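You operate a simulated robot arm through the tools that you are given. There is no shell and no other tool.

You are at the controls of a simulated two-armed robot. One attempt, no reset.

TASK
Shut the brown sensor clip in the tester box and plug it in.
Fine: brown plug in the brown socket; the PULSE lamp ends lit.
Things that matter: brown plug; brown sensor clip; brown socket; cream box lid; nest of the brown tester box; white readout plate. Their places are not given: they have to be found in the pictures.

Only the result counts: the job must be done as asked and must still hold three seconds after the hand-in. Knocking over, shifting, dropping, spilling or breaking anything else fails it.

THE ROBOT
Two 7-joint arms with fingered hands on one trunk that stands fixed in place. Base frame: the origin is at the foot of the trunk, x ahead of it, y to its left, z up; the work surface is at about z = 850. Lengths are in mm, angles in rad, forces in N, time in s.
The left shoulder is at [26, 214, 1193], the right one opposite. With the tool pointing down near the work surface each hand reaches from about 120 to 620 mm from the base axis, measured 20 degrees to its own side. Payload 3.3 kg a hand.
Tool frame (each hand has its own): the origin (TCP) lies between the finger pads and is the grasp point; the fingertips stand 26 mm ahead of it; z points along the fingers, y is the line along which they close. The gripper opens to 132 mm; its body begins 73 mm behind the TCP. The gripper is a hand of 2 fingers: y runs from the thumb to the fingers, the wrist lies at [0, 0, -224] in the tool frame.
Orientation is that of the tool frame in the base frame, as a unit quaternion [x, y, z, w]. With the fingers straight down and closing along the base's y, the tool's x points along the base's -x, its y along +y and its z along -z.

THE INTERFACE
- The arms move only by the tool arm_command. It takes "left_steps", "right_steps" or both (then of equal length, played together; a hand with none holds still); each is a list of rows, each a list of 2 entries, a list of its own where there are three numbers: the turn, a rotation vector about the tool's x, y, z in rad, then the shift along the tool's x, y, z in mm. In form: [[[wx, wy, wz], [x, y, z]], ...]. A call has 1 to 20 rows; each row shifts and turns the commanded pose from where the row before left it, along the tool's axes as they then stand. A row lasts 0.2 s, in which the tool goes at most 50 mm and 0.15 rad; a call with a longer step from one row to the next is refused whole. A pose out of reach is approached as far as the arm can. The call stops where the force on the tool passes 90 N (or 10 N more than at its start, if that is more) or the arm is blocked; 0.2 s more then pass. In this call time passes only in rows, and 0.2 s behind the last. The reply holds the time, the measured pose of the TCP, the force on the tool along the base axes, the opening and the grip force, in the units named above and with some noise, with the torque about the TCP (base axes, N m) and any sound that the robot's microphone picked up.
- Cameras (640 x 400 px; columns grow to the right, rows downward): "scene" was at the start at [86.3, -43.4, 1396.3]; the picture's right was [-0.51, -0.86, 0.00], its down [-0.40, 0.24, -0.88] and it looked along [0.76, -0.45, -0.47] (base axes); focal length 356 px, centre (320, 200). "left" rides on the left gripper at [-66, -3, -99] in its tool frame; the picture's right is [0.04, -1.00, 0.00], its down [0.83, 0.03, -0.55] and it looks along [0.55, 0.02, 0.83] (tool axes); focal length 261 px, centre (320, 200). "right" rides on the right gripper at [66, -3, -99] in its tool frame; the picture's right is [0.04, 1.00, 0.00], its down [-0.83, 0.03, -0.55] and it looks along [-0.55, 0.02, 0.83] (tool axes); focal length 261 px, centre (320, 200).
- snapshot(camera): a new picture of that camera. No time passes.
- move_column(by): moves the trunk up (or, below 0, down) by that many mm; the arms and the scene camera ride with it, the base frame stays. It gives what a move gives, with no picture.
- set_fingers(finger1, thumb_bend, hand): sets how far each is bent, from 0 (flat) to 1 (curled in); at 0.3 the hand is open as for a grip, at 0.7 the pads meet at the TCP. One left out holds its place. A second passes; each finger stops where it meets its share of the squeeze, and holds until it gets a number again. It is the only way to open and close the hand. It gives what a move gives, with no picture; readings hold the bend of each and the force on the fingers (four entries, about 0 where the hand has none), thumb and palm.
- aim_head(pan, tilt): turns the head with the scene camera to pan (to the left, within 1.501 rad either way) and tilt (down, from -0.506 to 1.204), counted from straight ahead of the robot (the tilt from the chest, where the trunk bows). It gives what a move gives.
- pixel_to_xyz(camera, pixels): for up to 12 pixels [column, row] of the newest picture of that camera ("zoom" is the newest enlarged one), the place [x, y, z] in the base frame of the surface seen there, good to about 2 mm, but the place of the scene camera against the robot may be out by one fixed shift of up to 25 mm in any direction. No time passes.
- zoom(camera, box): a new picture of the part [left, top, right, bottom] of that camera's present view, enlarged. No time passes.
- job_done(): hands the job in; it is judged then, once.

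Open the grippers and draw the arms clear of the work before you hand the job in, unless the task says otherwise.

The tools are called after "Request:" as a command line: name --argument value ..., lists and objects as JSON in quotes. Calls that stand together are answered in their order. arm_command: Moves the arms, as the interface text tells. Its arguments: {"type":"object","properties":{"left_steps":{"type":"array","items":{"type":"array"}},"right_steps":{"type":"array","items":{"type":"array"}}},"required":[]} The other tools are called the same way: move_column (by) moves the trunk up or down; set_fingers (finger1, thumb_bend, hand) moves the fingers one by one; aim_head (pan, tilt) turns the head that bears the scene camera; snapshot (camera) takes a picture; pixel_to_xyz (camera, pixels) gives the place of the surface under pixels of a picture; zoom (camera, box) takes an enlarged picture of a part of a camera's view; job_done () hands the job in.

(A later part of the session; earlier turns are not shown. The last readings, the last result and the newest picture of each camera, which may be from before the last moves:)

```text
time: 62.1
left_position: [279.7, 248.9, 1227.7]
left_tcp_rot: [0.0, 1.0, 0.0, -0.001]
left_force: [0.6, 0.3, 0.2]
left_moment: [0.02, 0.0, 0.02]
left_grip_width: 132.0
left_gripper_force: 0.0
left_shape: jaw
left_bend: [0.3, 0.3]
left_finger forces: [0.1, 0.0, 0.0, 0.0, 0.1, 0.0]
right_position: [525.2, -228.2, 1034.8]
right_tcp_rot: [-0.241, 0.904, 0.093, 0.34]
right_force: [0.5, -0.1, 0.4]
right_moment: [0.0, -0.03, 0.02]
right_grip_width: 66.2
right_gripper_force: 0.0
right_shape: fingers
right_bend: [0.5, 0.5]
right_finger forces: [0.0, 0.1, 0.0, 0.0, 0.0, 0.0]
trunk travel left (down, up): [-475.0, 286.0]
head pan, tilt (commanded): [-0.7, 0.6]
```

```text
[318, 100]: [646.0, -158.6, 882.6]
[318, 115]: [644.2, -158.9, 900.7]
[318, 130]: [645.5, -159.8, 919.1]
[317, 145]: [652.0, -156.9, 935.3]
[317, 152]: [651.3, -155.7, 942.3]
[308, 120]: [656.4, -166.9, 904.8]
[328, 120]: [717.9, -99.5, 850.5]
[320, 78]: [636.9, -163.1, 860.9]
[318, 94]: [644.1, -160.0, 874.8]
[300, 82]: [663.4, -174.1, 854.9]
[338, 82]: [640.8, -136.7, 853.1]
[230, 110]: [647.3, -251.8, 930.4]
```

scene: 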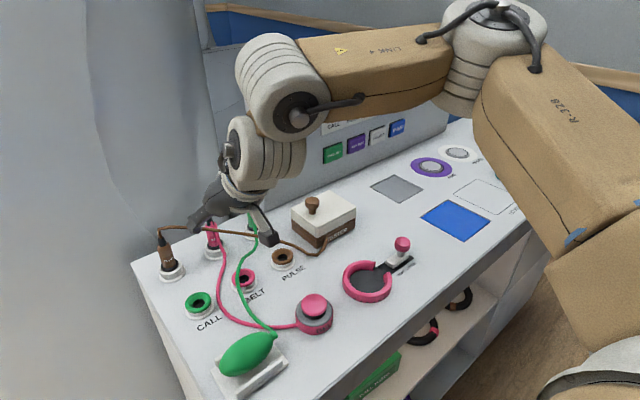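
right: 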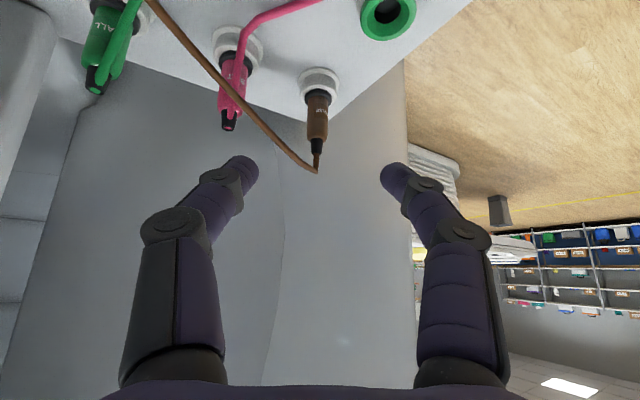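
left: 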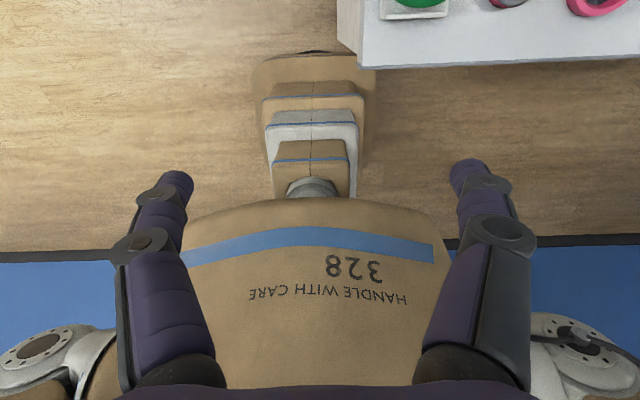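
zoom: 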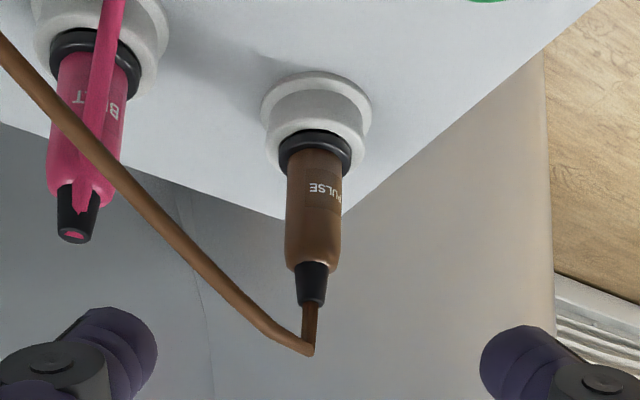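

Plug axis is about (654,-153), brown body z≈880–925, cap to 945. I move to a pre-grasp point along the finger direction at about (608,-180,972).

Request:
arm_command --right_steps '[[[0, 0, 0], [-6.1, 0, 22.1]], [[0, 0, 0], [-6.1, 0, 22.1]], [[0, 0, 0], [-6.1, 0, 22.1]], [[0, 0, 0], [-6.1, 0, 22.1]], [[0, 0, 0], [-6.1, 0, 22.1]]]'

Request:
snapshot --camera "right"

Request:
snapshot --camera "scene"

```text
time: 63.3
left_position: [280.7, 248.9, 1227.5]
left_tcp_rot: [0.0, 1.0, 0.0, 0.0]
left_force: [0.2, 0.3, 0.7]
left_moment: [0.0, -0.01, 0.01]
left_grip_width: 131.9
left_gripper_force: 0.0
left_shape: jaw
left_bend: [0.3, 0.3]
left_finger forces: [0.1, 0.1, 0.0, 0.0, 0.1, 0.1]
right_position: [581.6, -201.3, 987.0]
right_tcp_rot: [-0.24, 0.904, 0.092, 0.34]
right_force: [0.6, 0.5, -0.5]
right_moment: [-0.01, 0.0, -0.03]
right_grip_width: 66.0
right_gripper_force: 0.1
right_shape: fingers
right_bend: [0.5, 0.5]
right_finger forces: [0.0, 0.0, 0.0, 0.1, 0.0, 0.0]
right hand out of reach, approached as far as the arm can: row 4, 5
trunk travel left (down, up): [-475.0, 286.0]
head pan, tilt (commanded): [-0.7, 0.6]
```

```text
taken
```

right: 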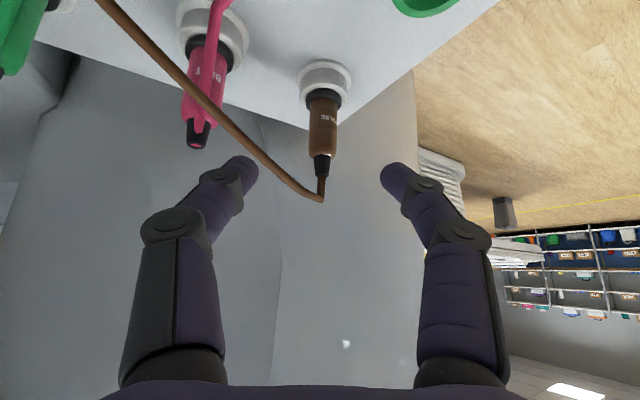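

```text
taken
```

scene: 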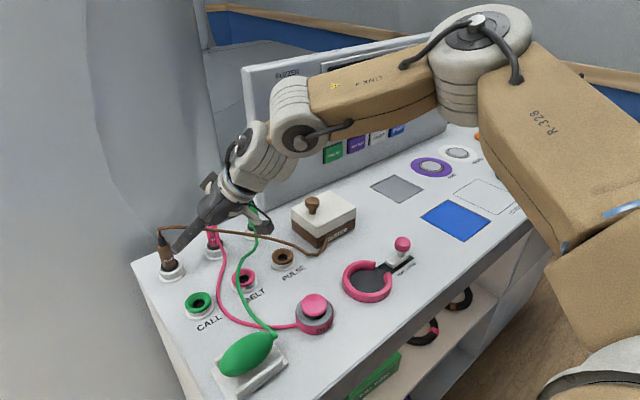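

Again joint-limited (at (582,-201,987)), though not by distance. I add about 22° more yaw toward +y and retry the advance.

Request:
arm_command --right_steps '[[[-0.0857, 0, -0.0978], [0, 0, 0]], [[-0.0857, 0, -0.0978], [0, 0, 0]], [[-0.0857, 0, -0.0978], [0, 0, 0]]]'

```text
time: 64.1
left_position: [281.1, 248.4, 1227.3]
left_tcp_rot: [0.0, 1.0, 0.0, 0.0]
left_force: [-0.7, -0.6, -0.1]
left_moment: [0.0, -0.03, 0.0]
left_grip_width: 131.8
left_gripper_force: 0.0
left_shape: jaw
left_bend: [0.3, 0.3]
left_finger forces: [0.0, 0.0, 0.1, 0.0, 0.0, 0.1]
right_position: [577.6, -202.9, 987.8]
right_tcp_rot: [-0.411, 0.84, 0.157, 0.317]
right_force: [0.9, -0.2, -0.5]
right_moment: [0.03, 0.0, 0.0]
right_grip_width: 65.9
right_gripper_force: 0.0
right_shape: fingers
right_bend: [0.5, 0.5]
right_finger forces: [0.0, 0.0, 0.0, 0.1, 0.0, 0.0]
right hand out of reach, approached as far as the arm can: row 3
trunk travel left (down, up): [-475.0, 286.0]
head pan, tilt (commanded): [-0.7, 0.6]
```

More yaw alone doesn't help; the arm is too folded so close to the shoulder. I raise the trunk 150 mm to let the arm straighten and slope down, then try again.

Request:
move_column --by 150

Request:
snapshot --camera "scene"

```text
time: 65.9
left_position: [281.0, 250.2, 1375.8]
left_tcp_rot: [0.0, 1.0, 0.0, 0.0]
left_force: [0.2, 0.0, -0.7]
left_moment: [0.01, 0.01, 0.01]
left_grip_width: 132.1
left_gripper_force: 0.0
left_shape: jaw
left_bend: [0.3, 0.3]
left_finger forces: [0.0, 0.1, 0.0, 0.0, 0.1, 0.0]
right_position: [576.6, -203.5, 1147.5]
right_tcp_rot: [-0.411, 0.838, 0.152, 0.325]
right_force: [0.2, 0.7, -1.0]
right_moment: [-0.01, -0.02, -0.01]
right_grip_width: 66.3
right_gripper_force: 0.1
right_shape: fingers
right_bend: [0.5, 0.5]
right_finger forces: [0.0, 0.0, 0.0, 0.0, 0.1, 0.1]
trunk travel left (down, up): [-625.0, 136.0]
head pan, tilt (commanded): [-0.7, 0.6]
```

```text
taken
```

scene: 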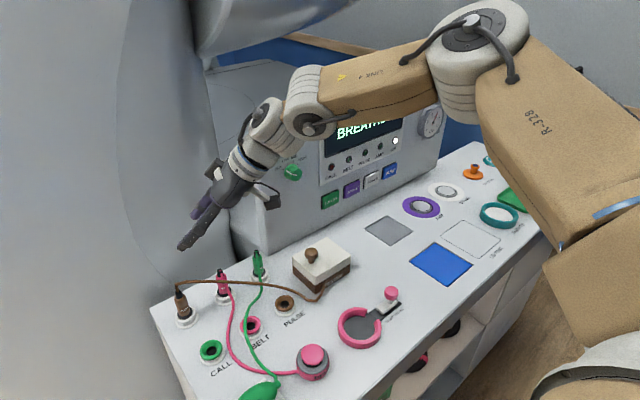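

The trunk is up 150 mm. I restore the 30° yaw and descend toward the pre-grasp point (608,-180,972).

Request:
arm_command --right_steps '[[[0.0857, 0, 0.0978], [0, 0, 0]], [[0.0857, 0, 0.0978], [0, 0, 0]], [[0.0857, 0, 0.0978], [0, 0, 0]], [[0, 0, 0], [14.45, 0.6, 26.1]], [[0, 0, 0], [14.45, 0.6, 26.1]], [[0, 0, 0], [14.45, 0.6, 26.1]], [[0, 0, 0], [14.45, 0.6, 26.1]], [[0, 0, 0], [14.45, 0.6, 26.1]], [[0, 0, 0], [14.45, 0.6, 26.1]]]'

Request:
snapshot --camera "right"

Request:
snapshot --camera "scene"

```text
time: 67.9
left_position: [280.3, 248.3, 1377.4]
left_tcp_rot: [0.0, 1.0, 0.0, -0.001]
left_force: [0.3, -0.8, -0.6]
left_moment: [-0.01, 0.0, 0.02]
left_grip_width: 132.1
left_gripper_force: 0.1
left_shape: jaw
left_bend: [0.3, 0.3]
left_finger forces: [0.0, 0.0, 0.0, 0.1, 0.0, 0.0]
right_position: [532.5, -243.7, 1054.6]
right_tcp_rot: [-0.241, 0.901, 0.091, 0.349]
right_force: [-0.7, -0.9, 0.2]
right_moment: [0.01, 0.02, 0.0]
right_grip_width: 66.0
right_gripper_force: 0.1
right_shape: fingers
right_bend: [0.5, 0.5]
right_finger forces: [0.0, 0.0, 0.0, 0.0, 0.0, 0.1]
right hand out of reach, approached as far as the arm can: row 4, 5, 6, 7, 8, 9
trunk travel left (down, up): [-625.0, 136.0]
head pan, tilt (commanded): [-0.7, 0.6]
```

```text
taken
```

right: 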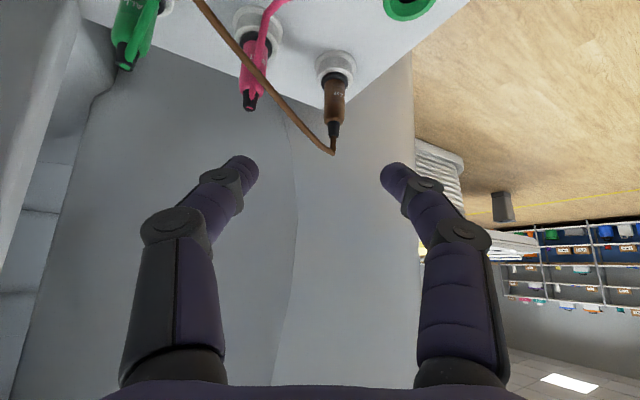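

```text
taken
```

scene: 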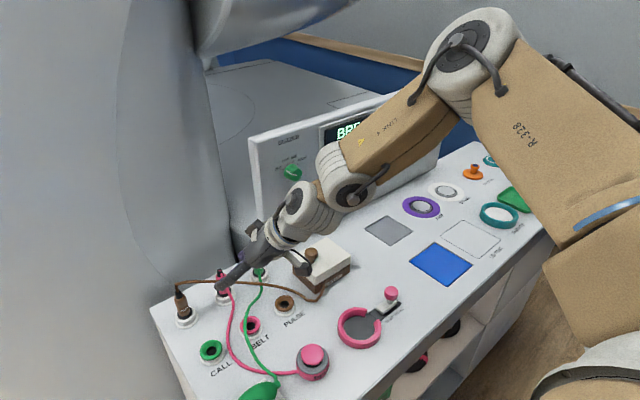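

Raising the trunk did not help with this strongly tilted pose. The stated reach near the surface is for a downward tool, so I reduce the tilt here and test advancing again.

Request:
arm_command --right_steps '[[[0, 0.13, 0], [0, 0, 0]], [[0, 0.13, 0], [0, 0, 0]], [[0, 0.13, 0], [0, 0, 0]]]'

```text
time: 68.7
left_position: [281.4, 250.2, 1377.2]
left_tcp_rot: [0.0, 1.0, 0.0, 0.0]
left_force: [-0.1, -1.7, -0.2]
left_moment: [-0.02, -0.02, 0.01]
left_grip_width: 131.7
left_gripper_force: 0.0
left_shape: jaw
left_bend: [0.3, 0.3]
left_finger forces: [0.1, 0.0, 0.0, 0.0, 0.0, 0.0]
right_position: [505.0, -266.8, 1075.1]
right_tcp_rot: [-0.254, 0.952, 0.043, 0.167]
right_force: [0.5, -0.2, 0.5]
right_moment: [0.02, 0.0, -0.03]
right_grip_width: 66.1
right_gripper_force: 0.0
right_shape: fingers
right_bend: [0.5, 0.5]
right_finger forces: [0.1, 0.0, 0.0, 0.0, 0.0, 0.0]
right hand out of reach, approached as far as the arm can: row 1, 2, 3
trunk travel left (down, up): [-625.0, 136.0]
head pan, tilt (commanded): [-0.7, 0.6]
```

The wrist seems limited in position here rather than in tilt. I turn the head to look at the arm's own posture (elbow) to understand the limit.

Request:
aim_head --pan -1.1 --tilt 0.35

Request:
snapshot --camera "scene"

Request:
pixel_to_xyz --camera "scene" --pixels '[[320, 100], [320, 200], [200, 150], [420, 250], [250, 200], [400, 150], [150, 200], [480, 300]]'

```text
time: 69.5
left_position: [281.0, 249.6, 1375.9]
left_tcp_rot: [-0.001, 1.0, 0.0, 0.001]
left_force: [0.0, -0.6, 0.2]
left_moment: [0.01, 0.01, 0.0]
left_grip_width: 132.1
left_gripper_force: 0.1
left_shape: jaw
left_bend: [0.3, 0.3]
left_finger forces: [0.0, 0.0, 0.0, 0.1, 0.0, 0.0]
right_position: [505.0, -266.8, 1076.0]
right_tcp_rot: [-0.253, 0.952, 0.042, 0.169]
right_force: [0.1, 0.2, 0.1]
right_moment: [-0.01, -0.01, -0.01]
right_grip_width: 66.4
right_gripper_force: 0.0
right_shape: fingers
right_bend: [0.5, 0.5]
right_finger forces: [0.0, 0.0, 0.1, 0.0, 0.1, 0.0]
trunk travel left (down, up): [-625.0, 136.0]
head pan, tilt (commanded): [-1.1, 0.351]
```

```text
taken
```

scene: 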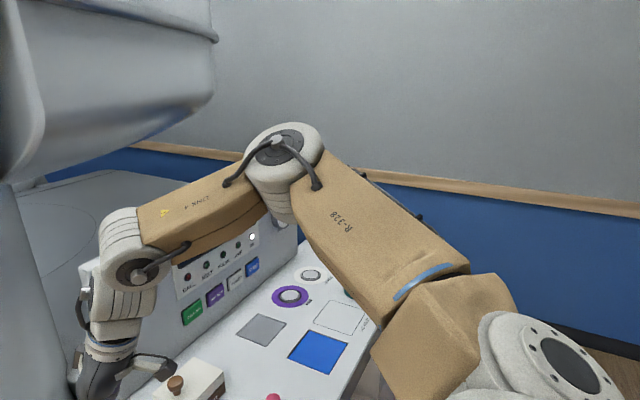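

```text
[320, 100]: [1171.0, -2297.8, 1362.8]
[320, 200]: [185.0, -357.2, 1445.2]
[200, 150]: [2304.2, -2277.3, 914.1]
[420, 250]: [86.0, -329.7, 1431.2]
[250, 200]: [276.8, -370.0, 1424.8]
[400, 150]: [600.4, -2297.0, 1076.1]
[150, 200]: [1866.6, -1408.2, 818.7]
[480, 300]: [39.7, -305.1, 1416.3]
```

The elbow is out to the right and high, so the forearm comes in sideways. I back off, bring the trunk down to its starting height, and will try approaching from closer in and lower with less yaw.

Request:
arm_command --right_steps '[[[0, 0, 0], [18.9, 6, -38.9]], [[0, 0, 0], [18.9, 6, -38.9]], [[0, 0, 0], [18.9, 6, -38.9]]]'

Request:
move_column --by -150

Request:
snapshot --camera "scene"

```text
time: 70.3
left_position: [278.6, 250.1, 1377.3]
left_tcp_rot: [0.0, 1.0, 0.0, 0.001]
left_force: [0.3, 0.5, -0.7]
left_moment: [0.01, -0.04, -0.02]
left_grip_width: 131.8
left_gripper_force: 0.1
left_shape: jaw
left_bend: [0.3, 0.3]
left_finger forces: [0.1, 0.1, 0.1, 0.1, 0.1, 0.1]
right_position: [414.6, -296.7, 1165.6]
right_tcp_rot: [-0.253, 0.952, 0.042, 0.169]
right_force: [-0.9, -0.1, 0.0]
right_moment: [0.03, -0.03, -0.01]
right_grip_width: 66.1
right_gripper_force: 0.1
right_shape: fingers
right_bend: [0.5, 0.5]
right_finger forces: [0.0, 0.0, 0.0, 0.0, 0.0, 0.0]
trunk travel left (down, up): [-625.0, 136.0]
head pan, tilt (commanded): [-1.1, 0.351]
```

```text
time: 72.1
left_position: [281.2, 250.2, 1227.3]
left_tcp_rot: [-0.001, 1.0, 0.0, -0.001]
left_force: [-0.5, 0.0, -0.4]
left_moment: [0.03, -0.01, 0.01]
left_grip_width: 131.9
left_gripper_force: 0.1
left_shape: jaw
left_bend: [0.3, 0.3]
left_finger forces: [0.1, 0.0, 0.1, 0.0, 0.0, 0.1]
right_position: [414.9, -298.0, 1017.1]
right_tcp_rot: [-0.254, 0.952, 0.042, 0.169]
right_force: [0.1, -0.4, 0.1]
right_moment: [-0.01, -0.01, 0.02]
right_grip_width: 65.9
right_gripper_force: 0.1
right_shape: fingers
right_bend: [0.5, 0.5]
right_finger forces: [0.1, 0.1, 0.0, 0.1, 0.0, 0.0]
trunk travel left (down, up): [-475.0, 286.0]
head pan, tilt (commanded): [-1.1, 0.351]
```

```text
taken
```

scene: 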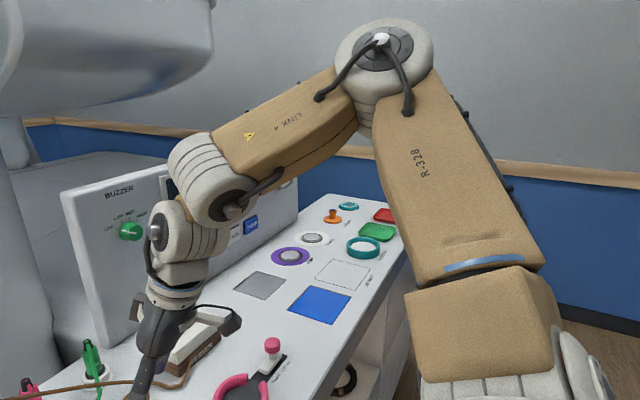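

From this closer pose I advance toward the plug at low height with small tilt to see how far the arm goes now.

Request:
arm_command --right_steps '[[[0, 0, 0], [-21.1, 1.7, 12.1]], [[0, 0, 0], [-21.1, 1.7, 12.1]], [[0, 0, 0], [-21.1, 1.7, 12.1]], [[0, 0, 0], [-21.1, 1.7, 12.1]], [[0, 0, 0], [-21.1, 1.7, 12.1]], [[0, 0, 0], [-21.1, 1.7, 12.1]]]'

Request:
snapshot --camera "scene"

```text
time: 73.5
left_position: [280.1, 250.1, 1226.8]
left_tcp_rot: [-0.001, 1.0, 0.001, 0.0]
left_force: [0.0, 1.2, 0.5]
left_moment: [-0.03, -0.03, 0.01]
left_grip_width: 131.8
left_gripper_force: 0.0
left_shape: jaw
left_bend: [0.3, 0.3]
left_finger forces: [0.0, 0.1, 0.0, 0.0, 0.0, 0.0]
right_position: [508.0, -235.6, 996.6]
right_tcp_rot: [-0.254, 0.952, 0.042, 0.168]
right_force: [-0.3, 0.4, -0.4]
right_moment: [0.04, -0.01, 0.01]
right_grip_width: 66.0
right_gripper_force: 0.0
right_shape: fingers
right_bend: [0.5, 0.5]
right_finger forces: [0.1, 0.1, 0.0, 0.0, 0.2, 0.1]
right hand out of reach, approached as far as the arm can: row 5, 6
trunk travel left (down, up): [-475.0, 286.0]
head pan, tilt (commanded): [-1.1, 0.351]
```

```text
taken
```

scene: 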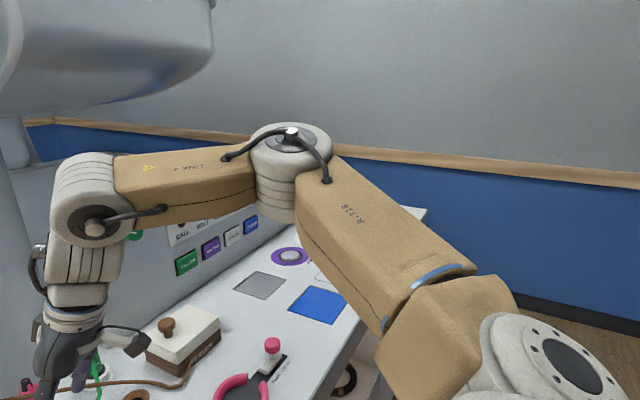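

The stuck poses all match one limit: the upper arm cannot swing further inward with the elbow at shoulder height. Lowering the trunk should let the elbow rise over and the arm point more straight ahead, so I lift the hand back first and lower the trunk by 100 mm.

Request:
arm_command --right_steps '[[[0, 0, 0], [16.8, -2, -32.8]], [[0, 0, 0], [16.8, -2, -32.8]], [[0, 0, 0], [16.8, -2, -32.8]], [[0, 0, 0], [16.8, -2, -32.8]]]'

Request:
move_column --by -100

Request:
snapshot --camera "scene"

Request:
snapshot --camera "left"

```text
time: 74.5
left_position: [279.0, 249.9, 1226.5]
left_tcp_rot: [0.0, 1.0, -0.001, 0.0]
left_force: [-0.7, -0.6, 0.6]
left_moment: [0.02, -0.01, 0.0]
left_grip_width: 131.8
left_gripper_force: 0.0
left_shape: jaw
left_bend: [0.3, 0.3]
left_finger forces: [0.1, 0.1, 0.0, 0.0, 0.1, 0.0]
right_position: [417.3, -296.6, 1095.5]
right_tcp_rot: [-0.254, 0.951, 0.043, 0.169]
right_force: [-0.3, -1.1, 0.3]
right_moment: [0.05, 0.0, -0.02]
right_grip_width: 66.0
right_gripper_force: 0.1
right_shape: fingers
right_bend: [0.5, 0.5]
right_finger forces: [0.1, 0.0, 0.0, 0.0, 0.0, 0.0]
trunk travel left (down, up): [-475.0, 286.0]
head pan, tilt (commanded): [-1.1, 0.351]
```

```text
time: 75.8
left_position: [287.9, 248.5, 1116.0]
left_tcp_rot: [0.0, 1.0, 0.0, -0.016]
left_force: [0.2, 0.5, 0.2]
left_moment: [-0.01, -0.01, -0.01]
left_grip_width: 131.9
left_gripper_force: 0.1
left_shape: jaw
left_bend: [0.3, 0.3]
left_finger forces: [0.0, 0.0, 0.0, 0.0, 0.1, 0.1]
right_position: [418.1, -295.2, 996.7]
right_tcp_rot: [-0.253, 0.952, 0.041, 0.168]
right_force: [-0.1, 0.4, 0.1]
right_moment: [0.01, 0.01, 0.01]
right_grip_width: 66.4
right_gripper_force: 0.1
right_shape: fingers
right_bend: [0.5, 0.5]
right_finger forces: [0.0, 0.0, 0.0, 0.0, 0.0, 0.1]
trunk travel left (down, up): [-375.0, 386.0]
head pan, tilt (commanded): [-1.1, 0.351]
```

```text
taken
```

scene: 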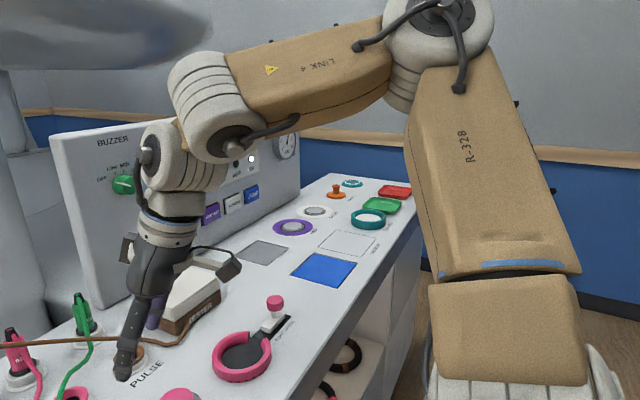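

```text
taken
```

left: 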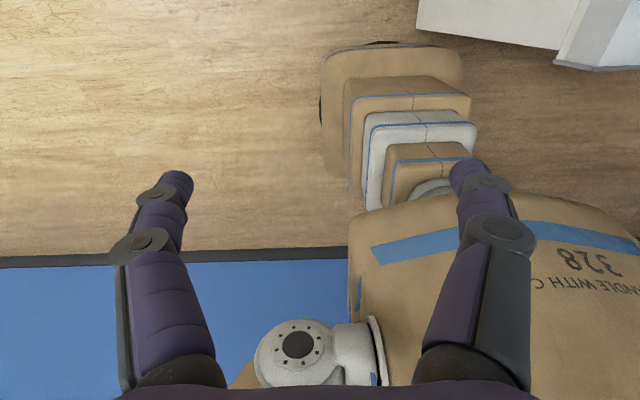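

Trunk is down 100 mm. I repeat the advance toward the plug at the same height to compare how far it gets.

Request:
arm_command --right_steps '[[[0, 0, 0], [-22, 1.7, 9.8]], [[0, 0, 0], [-22, 1.7, 9.8]], [[0, 0, 0], [-22, 1.7, 9.8]], [[0, 0, 0], [-22, 1.7, 9.8]], [[0, 0, 0], [-22, 1.7, 9.8]], [[0, 0, 0], [-22, 1.7, 9.8]]]'

Request:
snapshot --camera "scene"

```text
time: 77.2
left_position: [288.4, 249.4, 1115.2]
left_tcp_rot: [0.0, 1.0, 0.0, -0.017]
left_force: [-0.1, 1.2, -0.2]
left_moment: [0.06, 0.02, -0.03]
left_grip_width: 131.7
left_gripper_force: 0.2
left_shape: jaw
left_bend: [0.3, 0.3]
left_finger forces: [0.0, 0.0, 0.0, 0.0, 0.1, 0.0]
right_position: [507.3, -239.8, 974.5]
right_tcp_rot: [-0.253, 0.952, 0.043, 0.168]
right_force: [-0.3, 0.9, 0.9]
right_moment: [0.04, 0.01, -0.02]
right_grip_width: 66.2
right_gripper_force: 0.1
right_shape: fingers
right_bend: [0.5, 0.5]
right_finger forces: [0.0, 0.0, 0.1, 0.0, 0.0, 0.1]
right hand out of reach, approached as far as the arm can: row 5, 6
trunk travel left (down, up): [-375.0, 386.0]
head pan, tilt (commanded): [-1.1, 0.351]
```

```text
taken
```

scene: 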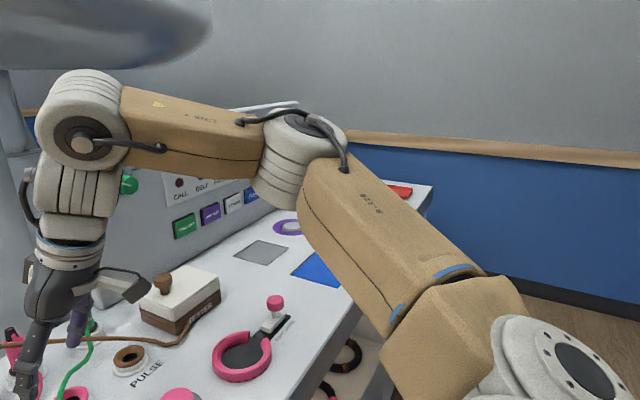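

The elbow dropped as the hand went forward, so now the wrist bend is the limit; tilting the hand further forward should relieve it. I tilt by 0.39 rad here.

Request:
arm_command --right_steps '[[[0, -0.13, 0], [0, 0, 0]], [[0, -0.13, 0], [0, 0, 0]], [[0, -0.13, 0], [0, 0, 0]]]'

Request:
snapshot --camera "scene"

```text
time: 78.0
left_position: [288.9, 248.8, 1117.1]
left_tcp_rot: [0.0, 1.0, 0.0, -0.017]
left_force: [1.1, 0.7, -0.2]
left_moment: [0.01, -0.02, 0.01]
left_grip_width: 132.1
left_gripper_force: 0.0
left_shape: jaw
left_bend: [0.3, 0.3]
left_finger forces: [0.1, 0.0, 0.0, 0.1, 0.0, 0.0]
right_position: [508.8, -241.4, 975.0]
right_tcp_rot: [-0.241, 0.901, 0.091, 0.35]
right_force: [-0.4, 0.1, 0.7]
right_moment: [0.02, 0.0, -0.03]
right_grip_width: 65.9
right_gripper_force: 0.1
right_shape: fingers
right_bend: [0.5, 0.5]
right_finger forces: [0.1, 0.0, 0.1, 0.0, 0.0, 0.0]
trunk travel left (down, up): [-375.0, 386.0]
head pan, tilt (commanded): [-1.1, 0.351]
```

```text
taken
```

scene: 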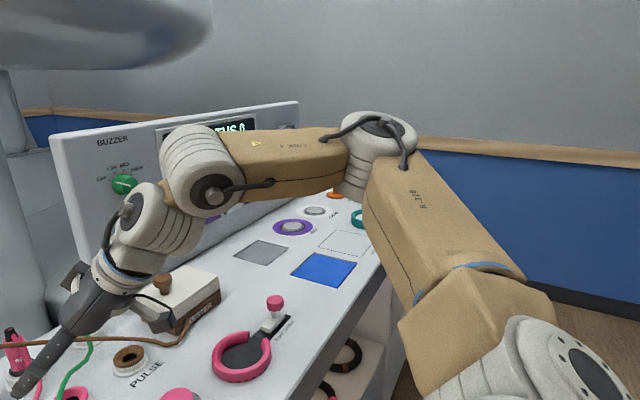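

The tilt went fine and the arm has room again. I advance horizontally toward (609,-181,975).

Request:
arm_command --right_steps '[[[0, 0, 0], [-17.5, 0.4, 15.4]], [[0, 0, 0], [-17.5, 0.4, 15.4]], [[0, 0, 0], [-17.5, 0.4, 15.4]], [[0, 0, 0], [-17.5, 0.4, 15.4]], [[0, 0, 0], [-17.5, 0.4, 15.4]]]'

Request:
snapshot --camera "scene"

Request:
snapshot --camera "right"

```text
time: 79.2
left_position: [288.3, 249.2, 1116.7]
left_tcp_rot: [0.0, 1.0, 0.0, -0.017]
left_force: [-0.4, -0.2, 0.2]
left_moment: [-0.01, -0.02, 0.02]
left_grip_width: 132.2
left_gripper_force: 0.1
left_shape: jaw
left_bend: [0.3, 0.3]
left_finger forces: [0.0, 0.0, 0.0, 0.0, 0.0, 0.0]
right_position: [598.4, -187.9, 978.4]
right_tcp_rot: [-0.24, 0.901, 0.09, 0.35]
right_force: [0.1, 0.1, -0.1]
right_moment: [0.0, 0.04, 0.03]
right_grip_width: 66.0
right_gripper_force: 0.1
right_shape: fingers
right_bend: [0.5, 0.5]
right_finger forces: [0.0, 0.1, 0.0, 0.1, 0.1, 0.1]
right hand out of reach, approached as far as the arm can: row 5
trunk travel left (down, up): [-375.0, 386.0]
head pan, tilt (commanded): [-1.1, 0.351]
```

```text
taken
```

scene: 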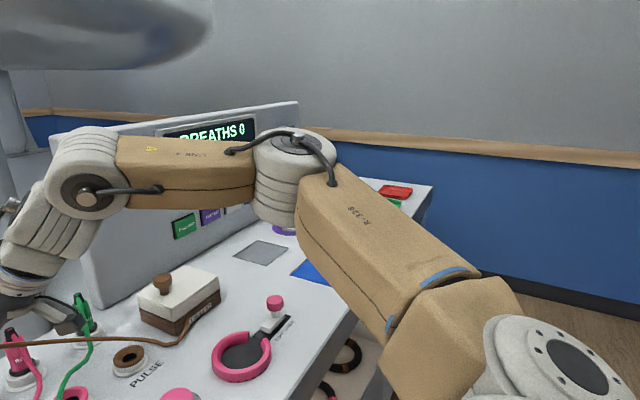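

```text
taken
```

right: 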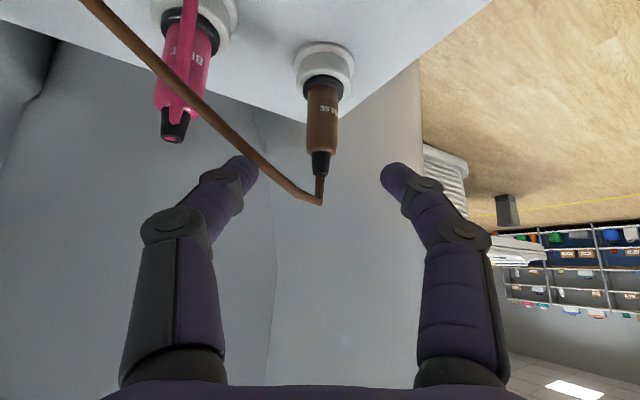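

It got to (598,-188,978), further than before. I tilt another 0.26 rad (to about 57°) for relief and narrow the fingers a little.

Request:
arm_command --right_steps '[[[0, -0.13, 0], [0, 0, 0]], [[0, -0.13, 0], [0, 0, 0]]]'

Request:
set_fingers --hand "right" --finger1 0.53 --thumb_bend 0.53

Request:
snapshot --camera "right"

Request:
snapshot --camera "scene"

```text
time: 79.8
left_position: [288.6, 248.7, 1115.6]
left_tcp_rot: [0.001, 1.0, 0.0, -0.017]
left_force: [-0.3, 0.1, 0.2]
left_moment: [0.02, 0.01, 0.01]
left_grip_width: 132.1
left_gripper_force: 0.0
left_shape: jaw
left_bend: [0.3, 0.3]
left_finger forces: [0.0, 0.1, 0.0, 0.1, 0.0, 0.1]
right_position: [600.2, -187.1, 978.7]
right_tcp_rot: [-0.226, 0.848, 0.121, 0.464]
right_force: [1.1, -0.5, 0.2]
right_moment: [0.0, 0.03, -0.01]
right_grip_width: 66.1
right_gripper_force: 0.1
right_shape: fingers
right_bend: [0.5, 0.5]
right_finger forces: [0.0, 0.0, 0.0, 0.0, 0.0, 0.0]
trunk travel left (down, up): [-375.0, 386.0]
head pan, tilt (commanded): [-1.1, 0.351]
```

```text
time: 80.8
left_position: [290.6, 248.2, 1115.9]
left_tcp_rot: [0.001, 1.0, 0.0, -0.017]
left_force: [-0.5, 0.4, -0.6]
left_moment: [0.03, 0.01, 0.01]
left_grip_width: 131.7
left_gripper_force: 0.0
left_shape: jaw
left_bend: [0.3, 0.3]
left_finger forces: [0.0, 0.0, 0.0, 0.0, 0.0, 0.0]
right_position: [600.0, -187.2, 978.5]
right_tcp_rot: [-0.227, 0.848, 0.121, 0.463]
right_force: [-0.1, -0.2, 1.1]
right_moment: [-0.02, 0.0, 0.01]
right_grip_width: 56.9
right_gripper_force: 0.1
right_shape: fingers
right_bend: [0.53, 0.53]
right_finger forces: [0.0, 0.1, 0.0, 0.0, 0.1, 0.0]
trunk travel left (down, up): [-375.0, 386.0]
head pan, tilt (commanded): [-1.1, 0.351]
```

```text
taken
```

right: 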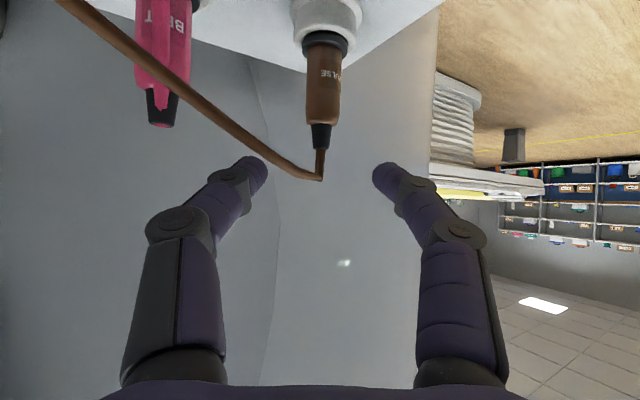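

```text
taken
```

scene: 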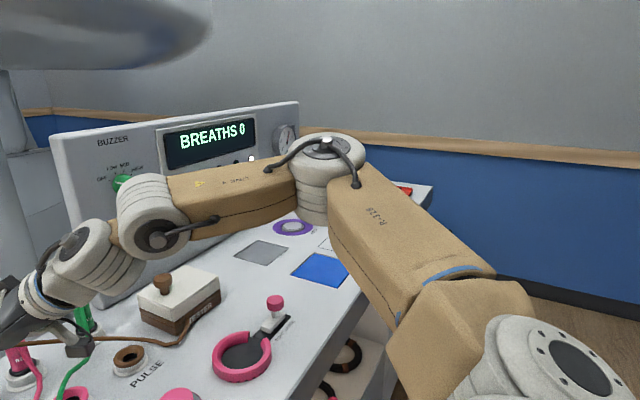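

Hand is now at 57° tilt with the plug centred between the fingers (322,90). I re-measure the plug before closing in.

Request:
pixel_to_xyz --camera "right" --pixels '[[323, 65], [323, 85], [323, 105], [320, 132], [320, 145], [309, 90], [338, 90], [325, 38], [300, 15], [350, 15], [155, 100]]'

Request:
zoom --camera "right" --box '[250, 0, 400, 190]'

```text
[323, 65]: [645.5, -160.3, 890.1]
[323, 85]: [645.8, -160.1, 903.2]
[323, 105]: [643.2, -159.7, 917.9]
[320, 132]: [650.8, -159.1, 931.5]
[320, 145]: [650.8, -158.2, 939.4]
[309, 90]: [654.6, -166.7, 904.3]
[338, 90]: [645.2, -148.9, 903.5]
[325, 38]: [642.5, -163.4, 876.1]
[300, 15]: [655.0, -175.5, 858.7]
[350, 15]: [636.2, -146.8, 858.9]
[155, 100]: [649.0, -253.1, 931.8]
```

```text
2.11 times, centred on (325, 95) of right
```

zoom: 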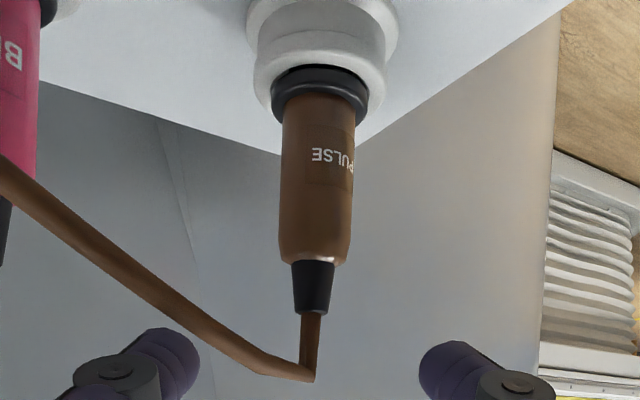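

Plug axis refined to (653,-156), radius about 11. I close in so that the pads straddle the body at z≈906.

Request:
arm_command --right_steps '[[[0, 0, 0], [5.5, 0.2, 18.2]], [[0, 0, 0], [5.5, 0.2, 18.2]], [[0, 0, 0], [5.5, 0.2, 18.2]], [[0, 0, 0], [5.5, 0.2, 18.2]], [[0, 0, 0], [5.5, 0.2, 18.2]]]'

Request:
snapshot --camera "right"

Request:
snapshot --camera "scene"

```text
time: 82.0
left_position: [289.4, 248.7, 1116.6]
left_tcp_rot: [0.0, 1.0, 0.0, -0.017]
left_force: [0.1, 1.3, -0.4]
left_moment: [0.02, 0.01, 0.01]
left_grip_width: 132.2
left_gripper_force: 0.1
left_shape: jaw
left_bend: [0.3, 0.3]
left_finger forces: [0.0, 0.1, 0.1, 0.0, 0.1, 0.1]
right_position: [628.5, -176.0, 918.1]
right_tcp_rot: [-0.227, 0.848, 0.122, 0.463]
right_force: [-0.2, -0.6, -0.8]
right_moment: [-0.01, -0.04, -0.03]
right_grip_width: 56.7
right_gripper_force: 0.0
right_shape: fingers
right_bend: [0.53, 0.53]
right_finger forces: [0.1, 0.0, 0.1, 0.1, 0.0, 0.1]
right hand out of reach, approached as far as the arm can: row 4, 5
trunk travel left (down, up): [-375.0, 386.0]
head pan, tilt (commanded): [-1.1, 0.351]
```

```text
taken
```

right: 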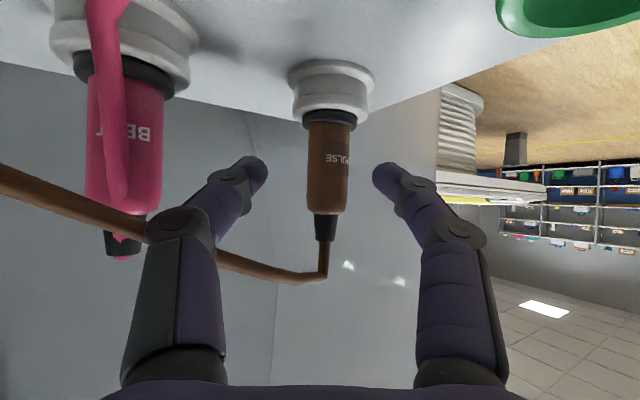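

```text
taken
```

scene: 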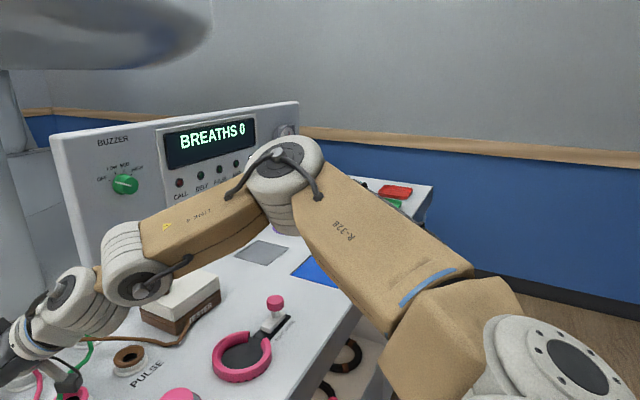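

Still about 27 mm short. I read the positions of the arm's joints in the scene picture to understand its posture.

Request:
pixel_to_xyz --camera "scene" --pixels '[[290, 155], [280, 190], [340, 220], [400, 280], [200, 215], [140, 285], [120, 245], [60, 295], [40, 330], [440, 260], [430, 350], [565, 355]]'

```text
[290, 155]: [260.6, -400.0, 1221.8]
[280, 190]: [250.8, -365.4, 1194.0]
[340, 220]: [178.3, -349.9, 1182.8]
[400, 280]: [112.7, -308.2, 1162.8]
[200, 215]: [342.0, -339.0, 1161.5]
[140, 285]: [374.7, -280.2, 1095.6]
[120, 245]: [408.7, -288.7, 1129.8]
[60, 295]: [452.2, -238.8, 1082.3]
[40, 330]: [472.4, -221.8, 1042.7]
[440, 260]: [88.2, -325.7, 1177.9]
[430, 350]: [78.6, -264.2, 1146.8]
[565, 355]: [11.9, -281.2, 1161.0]
```

Elbow and hand are in line, so the limit is the inward swing of the upper arm; a flatter hand (about 67° tilt) should still reach. I raise 15 mm for camera clearance over the BELT socket and tilt further.

Request:
arm_command --right_steps '[[[0, 0, 0], [-12.6, 0, -8.1]], [[0, -0.1, 0], [0, 0, 0]], [[0, -0.1, 0], [0, 0, 0]]]'

Request:
snapshot --camera "right"

Request:
snapshot --camera "scene"

```text
time: 82.8
left_position: [289.6, 250.1, 1116.9]
left_tcp_rot: [0.0, 1.0, -0.001, -0.016]
left_force: [0.0, 0.3, -0.6]
left_moment: [-0.01, -0.01, 0.01]
left_grip_width: 131.7
left_gripper_force: 0.1
left_shape: jaw
left_bend: [0.3, 0.3]
left_finger forces: [0.0, 0.1, 0.0, 0.0, 0.0, 0.0]
right_position: [627.5, -174.9, 933.7]
right_tcp_rot: [-0.214, 0.797, 0.144, 0.546]
right_force: [-0.3, 0.4, -0.2]
right_moment: [0.02, 0.03, -0.02]
right_grip_width: 56.8
right_gripper_force: 0.1
right_shape: fingers
right_bend: [0.53, 0.53]
right_finger forces: [0.0, 0.1, 0.0, 0.1, 0.0, 0.0]
trunk travel left (down, up): [-375.0, 386.0]
head pan, tilt (commanded): [-1.1, 0.351]
```

```text
taken
```

right: 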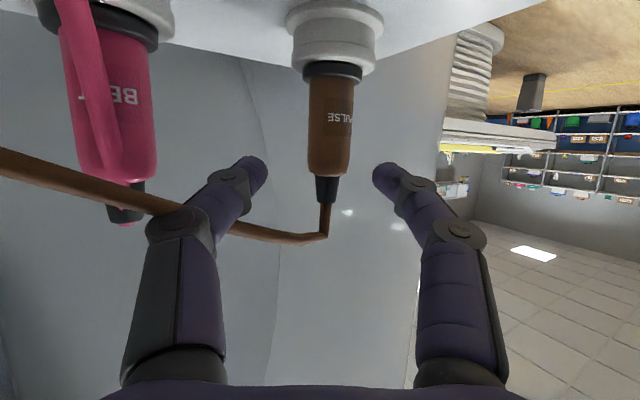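

```text
taken
```

scene: 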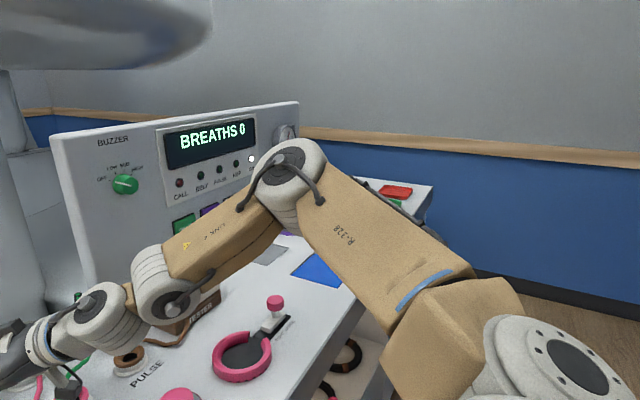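

Tilt is now 69° with the arm still free. I advance the last 35 mm along the fingers to put the pads around the plug body at z≈915.

Request:
arm_command --right_steps '[[[0, 0, 0], [1.1, 0.95, 8.9]], [[0, 0, 0], [1.1, 0.95, 8.9]], [[0, 0, 0], [1.1, 0.95, 8.9]], [[0, 0, 0], [1.1, 0.95, 8.9]]]'

Request:
snapshot --camera "right"

Request:
snapshot --camera "scene"

```text
time: 83.8
left_position: [290.2, 248.5, 1116.4]
left_tcp_rot: [0.0, 1.0, 0.0, -0.017]
left_force: [0.4, -0.2, -0.4]
left_moment: [0.02, 0.0, -0.03]
left_grip_width: 132.0
left_gripper_force: 0.0
left_shape: jaw
left_bend: [0.3, 0.3]
left_finger forces: [0.0, 0.0, 0.0, 0.1, 0.0, 0.1]
right_position: [631.3, -173.0, 932.3]
right_tcp_rot: [-0.213, 0.798, 0.143, 0.545]
right_force: [0.2, -0.2, -0.9]
right_moment: [0.03, -0.01, -0.02]
right_grip_width: 56.8
right_gripper_force: 0.0
right_shape: fingers
right_bend: [0.53, 0.53]
right_finger forces: [0.1, 0.0, 0.0, 0.1, 0.0, 0.1]
right hand out of reach, approached as far as the arm can: row 1, 2, 3, 4
trunk travel left (down, up): [-375.0, 386.0]
head pan, tilt (commanded): [-1.1, 0.351]
```

```text
taken
```

right: 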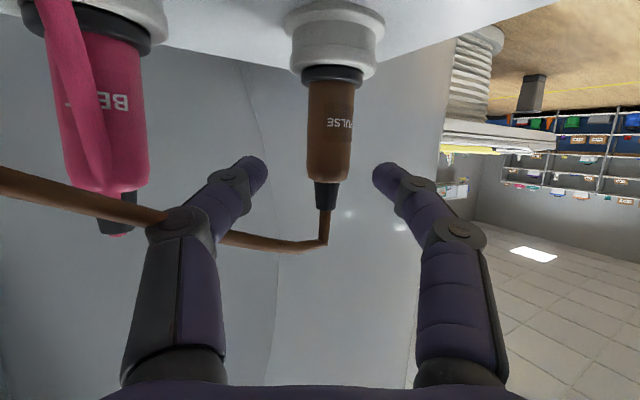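

```text
taken
```

scene: 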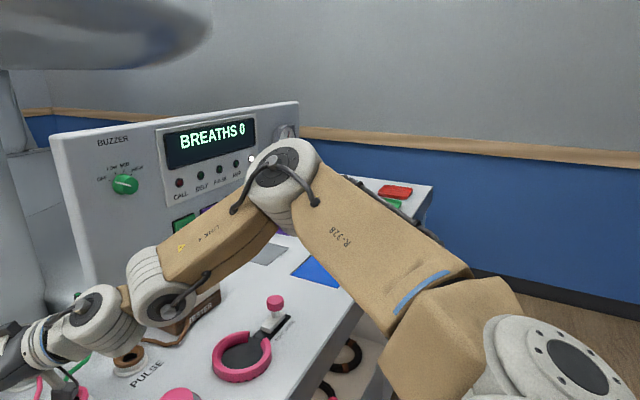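

The geometry points to an upper-arm roll limit in this elbow-high posture; lowering the trunk more should relieve it. Before that I look to the left side, since the left hand's pose shifted slightly at the last trunk move.

Request:
aim_head --pan 0.7 --tilt 0.5

Request:
snapshot --camera "scene"

Request:
snapshot --camera "left"

```text
time: 85.6
left_position: [289.2, 249.1, 1115.5]
left_tcp_rot: [0.0, 1.0, 0.0, -0.016]
left_force: [0.5, 1.1, -0.2]
left_moment: [-0.01, -0.01, 0.04]
left_grip_width: 131.9
left_gripper_force: 0.0
left_shape: jaw
left_bend: [0.3, 0.3]
left_finger forces: [0.0, 0.1, 0.1, 0.0, 0.1, 0.0]
right_position: [631.9, -173.2, 931.8]
right_tcp_rot: [-0.213, 0.798, 0.143, 0.545]
right_force: [-0.7, -0.7, -0.1]
right_moment: [0.01, 0.05, 0.01]
right_grip_width: 56.8
right_gripper_force: 0.1
right_shape: fingers
right_bend: [0.53, 0.53]
right_finger forces: [0.0, 0.0, 0.0, 0.0, 0.1, 0.0]
trunk travel left (down, up): [-375.0, 386.0]
head pan, tilt (commanded): [0.7, 0.499]
```

```text
taken
```

scene: 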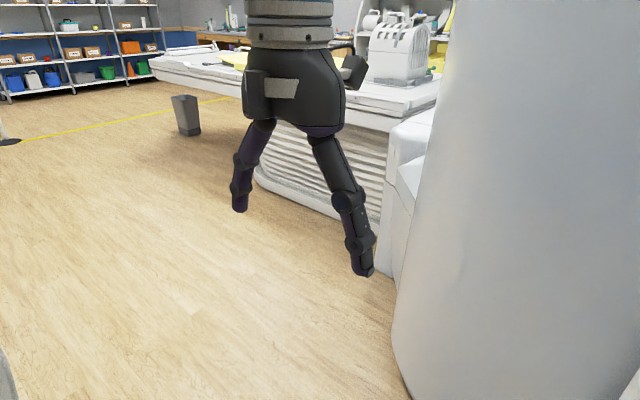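

```text
taken
```

left: 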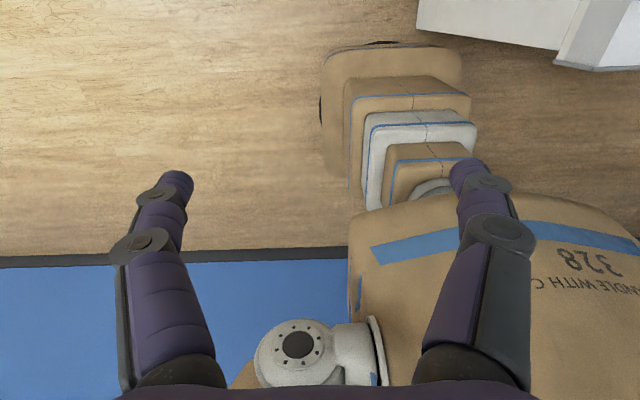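

The left hand hangs in free space, nothing near. I raise the right hand 170 mm straight up so that the trunk can be lowered another 150 mm safely.

Request:
arm_command --right_steps '[[[0, 0, 0], [-31.7, 0, -12.3]], [[0, 0, 0], [-31.7, 0, -12.3]], [[0, 0, 0], [-31.7, 0, -12.3]], [[0, 0, 0], [-31.7, 0, -12.3]], [[0, 0, 0], [-31.7, 0, -12.3]]]'

Request:
aim_head --pan -0.9 --tilt 0.45

Request:
snapshot --camera "scene"

```text
time: 86.8
left_position: [288.8, 249.5, 1116.7]
left_tcp_rot: [0.0, 1.0, -0.001, -0.018]
left_force: [0.2, 0.7, 0.2]
left_moment: [0.0, -0.03, -0.02]
left_grip_width: 131.6
left_gripper_force: 0.0
left_shape: jaw
left_bend: [0.3, 0.3]
left_finger forces: [0.0, 0.2, 0.0, 0.0, 0.1, 0.0]
right_position: [629.8, -170.3, 1101.1]
right_tcp_rot: [-0.214, 0.798, 0.144, 0.544]
right_force: [-0.2, 1.0, 0.9]
right_moment: [0.02, 0.01, -0.02]
right_grip_width: 56.7
right_gripper_force: 0.1
right_shape: fingers
right_bend: [0.53, 0.53]
right_finger forces: [0.0, 0.0, 0.0, 0.0, 0.0, 0.0]
trunk travel left (down, up): [-375.0, 386.0]
head pan, tilt (commanded): [0.7, 0.499]
```

```text
time: 88.5
left_position: [290.0, 249.3, 1117.0]
left_tcp_rot: [0.0, 1.0, 0.0, -0.017]
left_force: [0.4, 0.2, 0.5]
left_moment: [0.0, 0.03, -0.02]
left_grip_width: 131.9
left_gripper_force: 0.1
left_shape: jaw
left_bend: [0.3, 0.3]
left_finger forces: [0.1, 0.0, 0.0, 0.0, 0.0, 0.0]
right_position: [630.7, -171.3, 1100.5]
right_tcp_rot: [-0.213, 0.798, 0.143, 0.545]
right_force: [0.9, 0.1, 0.1]
right_moment: [-0.02, 0.0, 0.04]
right_grip_width: 56.7
right_gripper_force: 0.0
right_shape: fingers
right_bend: [0.53, 0.53]
right_finger forces: [0.1, 0.0, 0.0, 0.1, 0.1, 0.0]
trunk travel left (down, up): [-375.0, 386.0]
head pan, tilt (commanded): [-0.901, 0.45]
```

```text
taken
```

scene: 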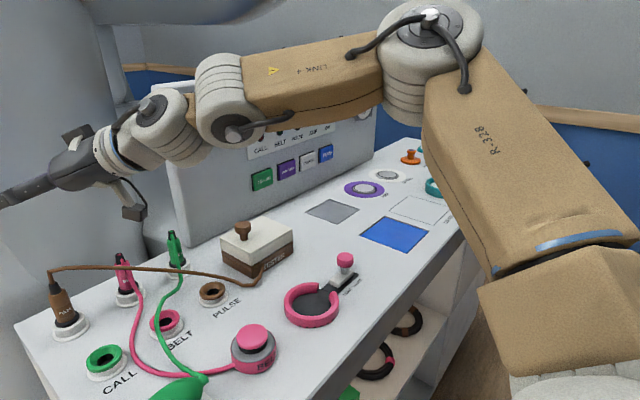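

Up here the arm moves freely. I ease the tilt back to about 57° and position the hand directly above the plug at this height; then the trunk itself can lower the hand vertically.

Request:
arm_command --right_steps '[[[0, 0.1, 0], [0, 0, 0]], [[0, 0.1, 0], [0, 0, 0]]]'

```text
time: 89.1
left_position: [290.8, 248.3, 1116.0]
left_tcp_rot: [0.0, 1.0, 0.0, -0.017]
left_force: [0.6, -1.1, -0.1]
left_moment: [-0.02, 0.06, -0.02]
left_grip_width: 132.0
left_gripper_force: 0.0
left_shape: jaw
left_bend: [0.3, 0.3]
left_finger forces: [0.0, 0.0, 0.0, 0.0, 0.0, 0.0]
right_position: [631.6, -173.1, 1099.6]
right_tcp_rot: [-0.226, 0.849, 0.121, 0.462]
right_force: [0.4, -0.4, 1.0]
right_moment: [0.01, 0.0, -0.05]
right_grip_width: 56.6
right_gripper_force: 0.0
right_shape: fingers
right_bend: [0.53, 0.53]
right_finger forces: [0.0, 0.1, 0.0, 0.1, 0.1, 0.0]
trunk travel left (down, up): [-375.0, 386.0]
head pan, tilt (commanded): [-0.901, 0.45]
```

No limit hit. I shift to directly above the plug axis, (653,-156), at this height.

Request:
arm_command --right_steps '[[[0, 0, 0], [-7.3, 2.05, 11.35]], [[0, 0, 0], [-7.3, 2.05, 11.35]]]'

Request:
snapshot --camera "right"

Request:
snapshot --camera "scene"

```text
time: 89.7
left_position: [288.5, 249.4, 1116.5]
left_tcp_rot: [0.0, 1.0, -0.001, -0.016]
left_force: [-0.1, 0.3, -0.9]
left_moment: [0.0, 0.01, 0.0]
left_grip_width: 132.2
left_gripper_force: 0.0
left_shape: jaw
left_bend: [0.3, 0.3]
left_finger forces: [0.0, 0.1, 0.0, 0.0, 0.0, 0.2]
right_position: [631.0, -172.6, 1101.0]
right_tcp_rot: [-0.225, 0.849, 0.121, 0.463]
right_force: [0.0, -0.1, -0.4]
right_moment: [0.02, 0.0, 0.01]
right_grip_width: 56.7
right_gripper_force: 0.1
right_shape: fingers
right_bend: [0.53, 0.53]
right_finger forces: [0.0, 0.0, 0.0, 0.0, 0.0, 0.0]
right hand out of reach, approached as far as the arm can: row 1, 2
trunk travel left (down, up): [-375.0, 386.0]
head pan, tilt (commanded): [-0.901, 0.45]
```

```text
taken
```

right: 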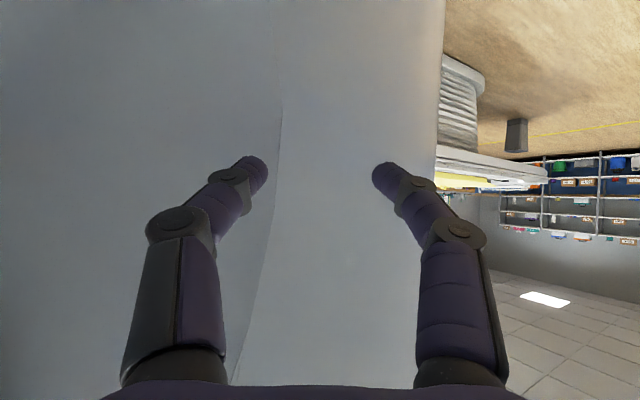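

```text
taken
```

scene: 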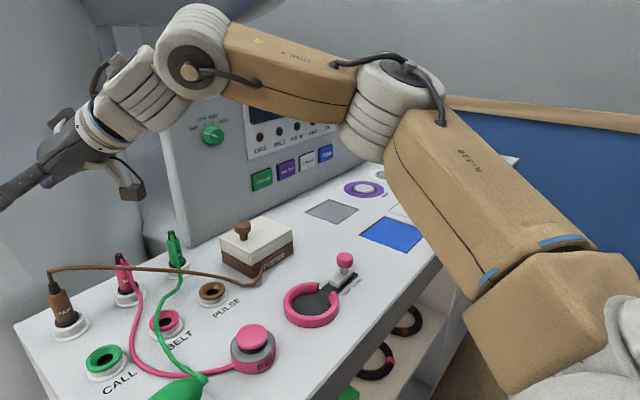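

The same horizontal limit appears at this height. I read the arm's joints again to identify the limiting joint.

Request:
pixel_to_xyz --camera "scene" --pixels '[[400, 75], [380, 110], [430, 95], [480, 180], [560, 240], [520, 310], [290, 85], [190, 70], [205, 40], [125, 95], [100, 130], [600, 300]]'

```text
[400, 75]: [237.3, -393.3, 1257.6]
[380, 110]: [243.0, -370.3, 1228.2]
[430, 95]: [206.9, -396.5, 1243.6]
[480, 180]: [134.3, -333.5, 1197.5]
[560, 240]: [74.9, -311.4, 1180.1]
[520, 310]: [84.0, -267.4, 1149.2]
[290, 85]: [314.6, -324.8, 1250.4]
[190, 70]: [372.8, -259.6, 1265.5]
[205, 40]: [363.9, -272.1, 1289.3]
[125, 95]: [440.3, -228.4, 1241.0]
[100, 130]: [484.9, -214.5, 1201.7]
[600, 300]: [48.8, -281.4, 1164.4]
```

The joint positions show the elbow pinned sideways, with forearm and hand nearly straight; at this relative height a flatter hand (~71°) should reach the plug axis. I tilt up again here and advance.

Request:
arm_command --right_steps '[[[0, -0.12, 0], [0, 0, 0]], [[0, -0.12, 0], [0, 0, 0]], [[0, -0.05, 0], [0, 0, 0]]]'

```text
time: 90.5
left_position: [289.4, 249.3, 1117.2]
left_tcp_rot: [0.0, 1.0, 0.001, -0.016]
left_force: [0.4, -0.6, 0.1]
left_moment: [-0.01, -0.04, -0.01]
left_grip_width: 132.1
left_gripper_force: 0.1
left_shape: jaw
left_bend: [0.3, 0.3]
left_finger forces: [0.0, 0.0, 0.0, 0.0, 0.0, 0.0]
right_position: [632.6, -172.7, 1101.2]
right_tcp_rot: [-0.206, 0.772, 0.153, 0.582]
right_force: [0.1, -0.5, -0.2]
right_moment: [0.0, -0.02, 0.03]
right_grip_width: 56.5
right_gripper_force: 0.0
right_shape: fingers
right_bend: [0.53, 0.53]
right_finger forces: [0.1, 0.0, 0.0, 0.0, 0.1, 0.1]
trunk travel left (down, up): [-375.0, 386.0]
head pan, tilt (commanded): [-0.901, 0.45]
```

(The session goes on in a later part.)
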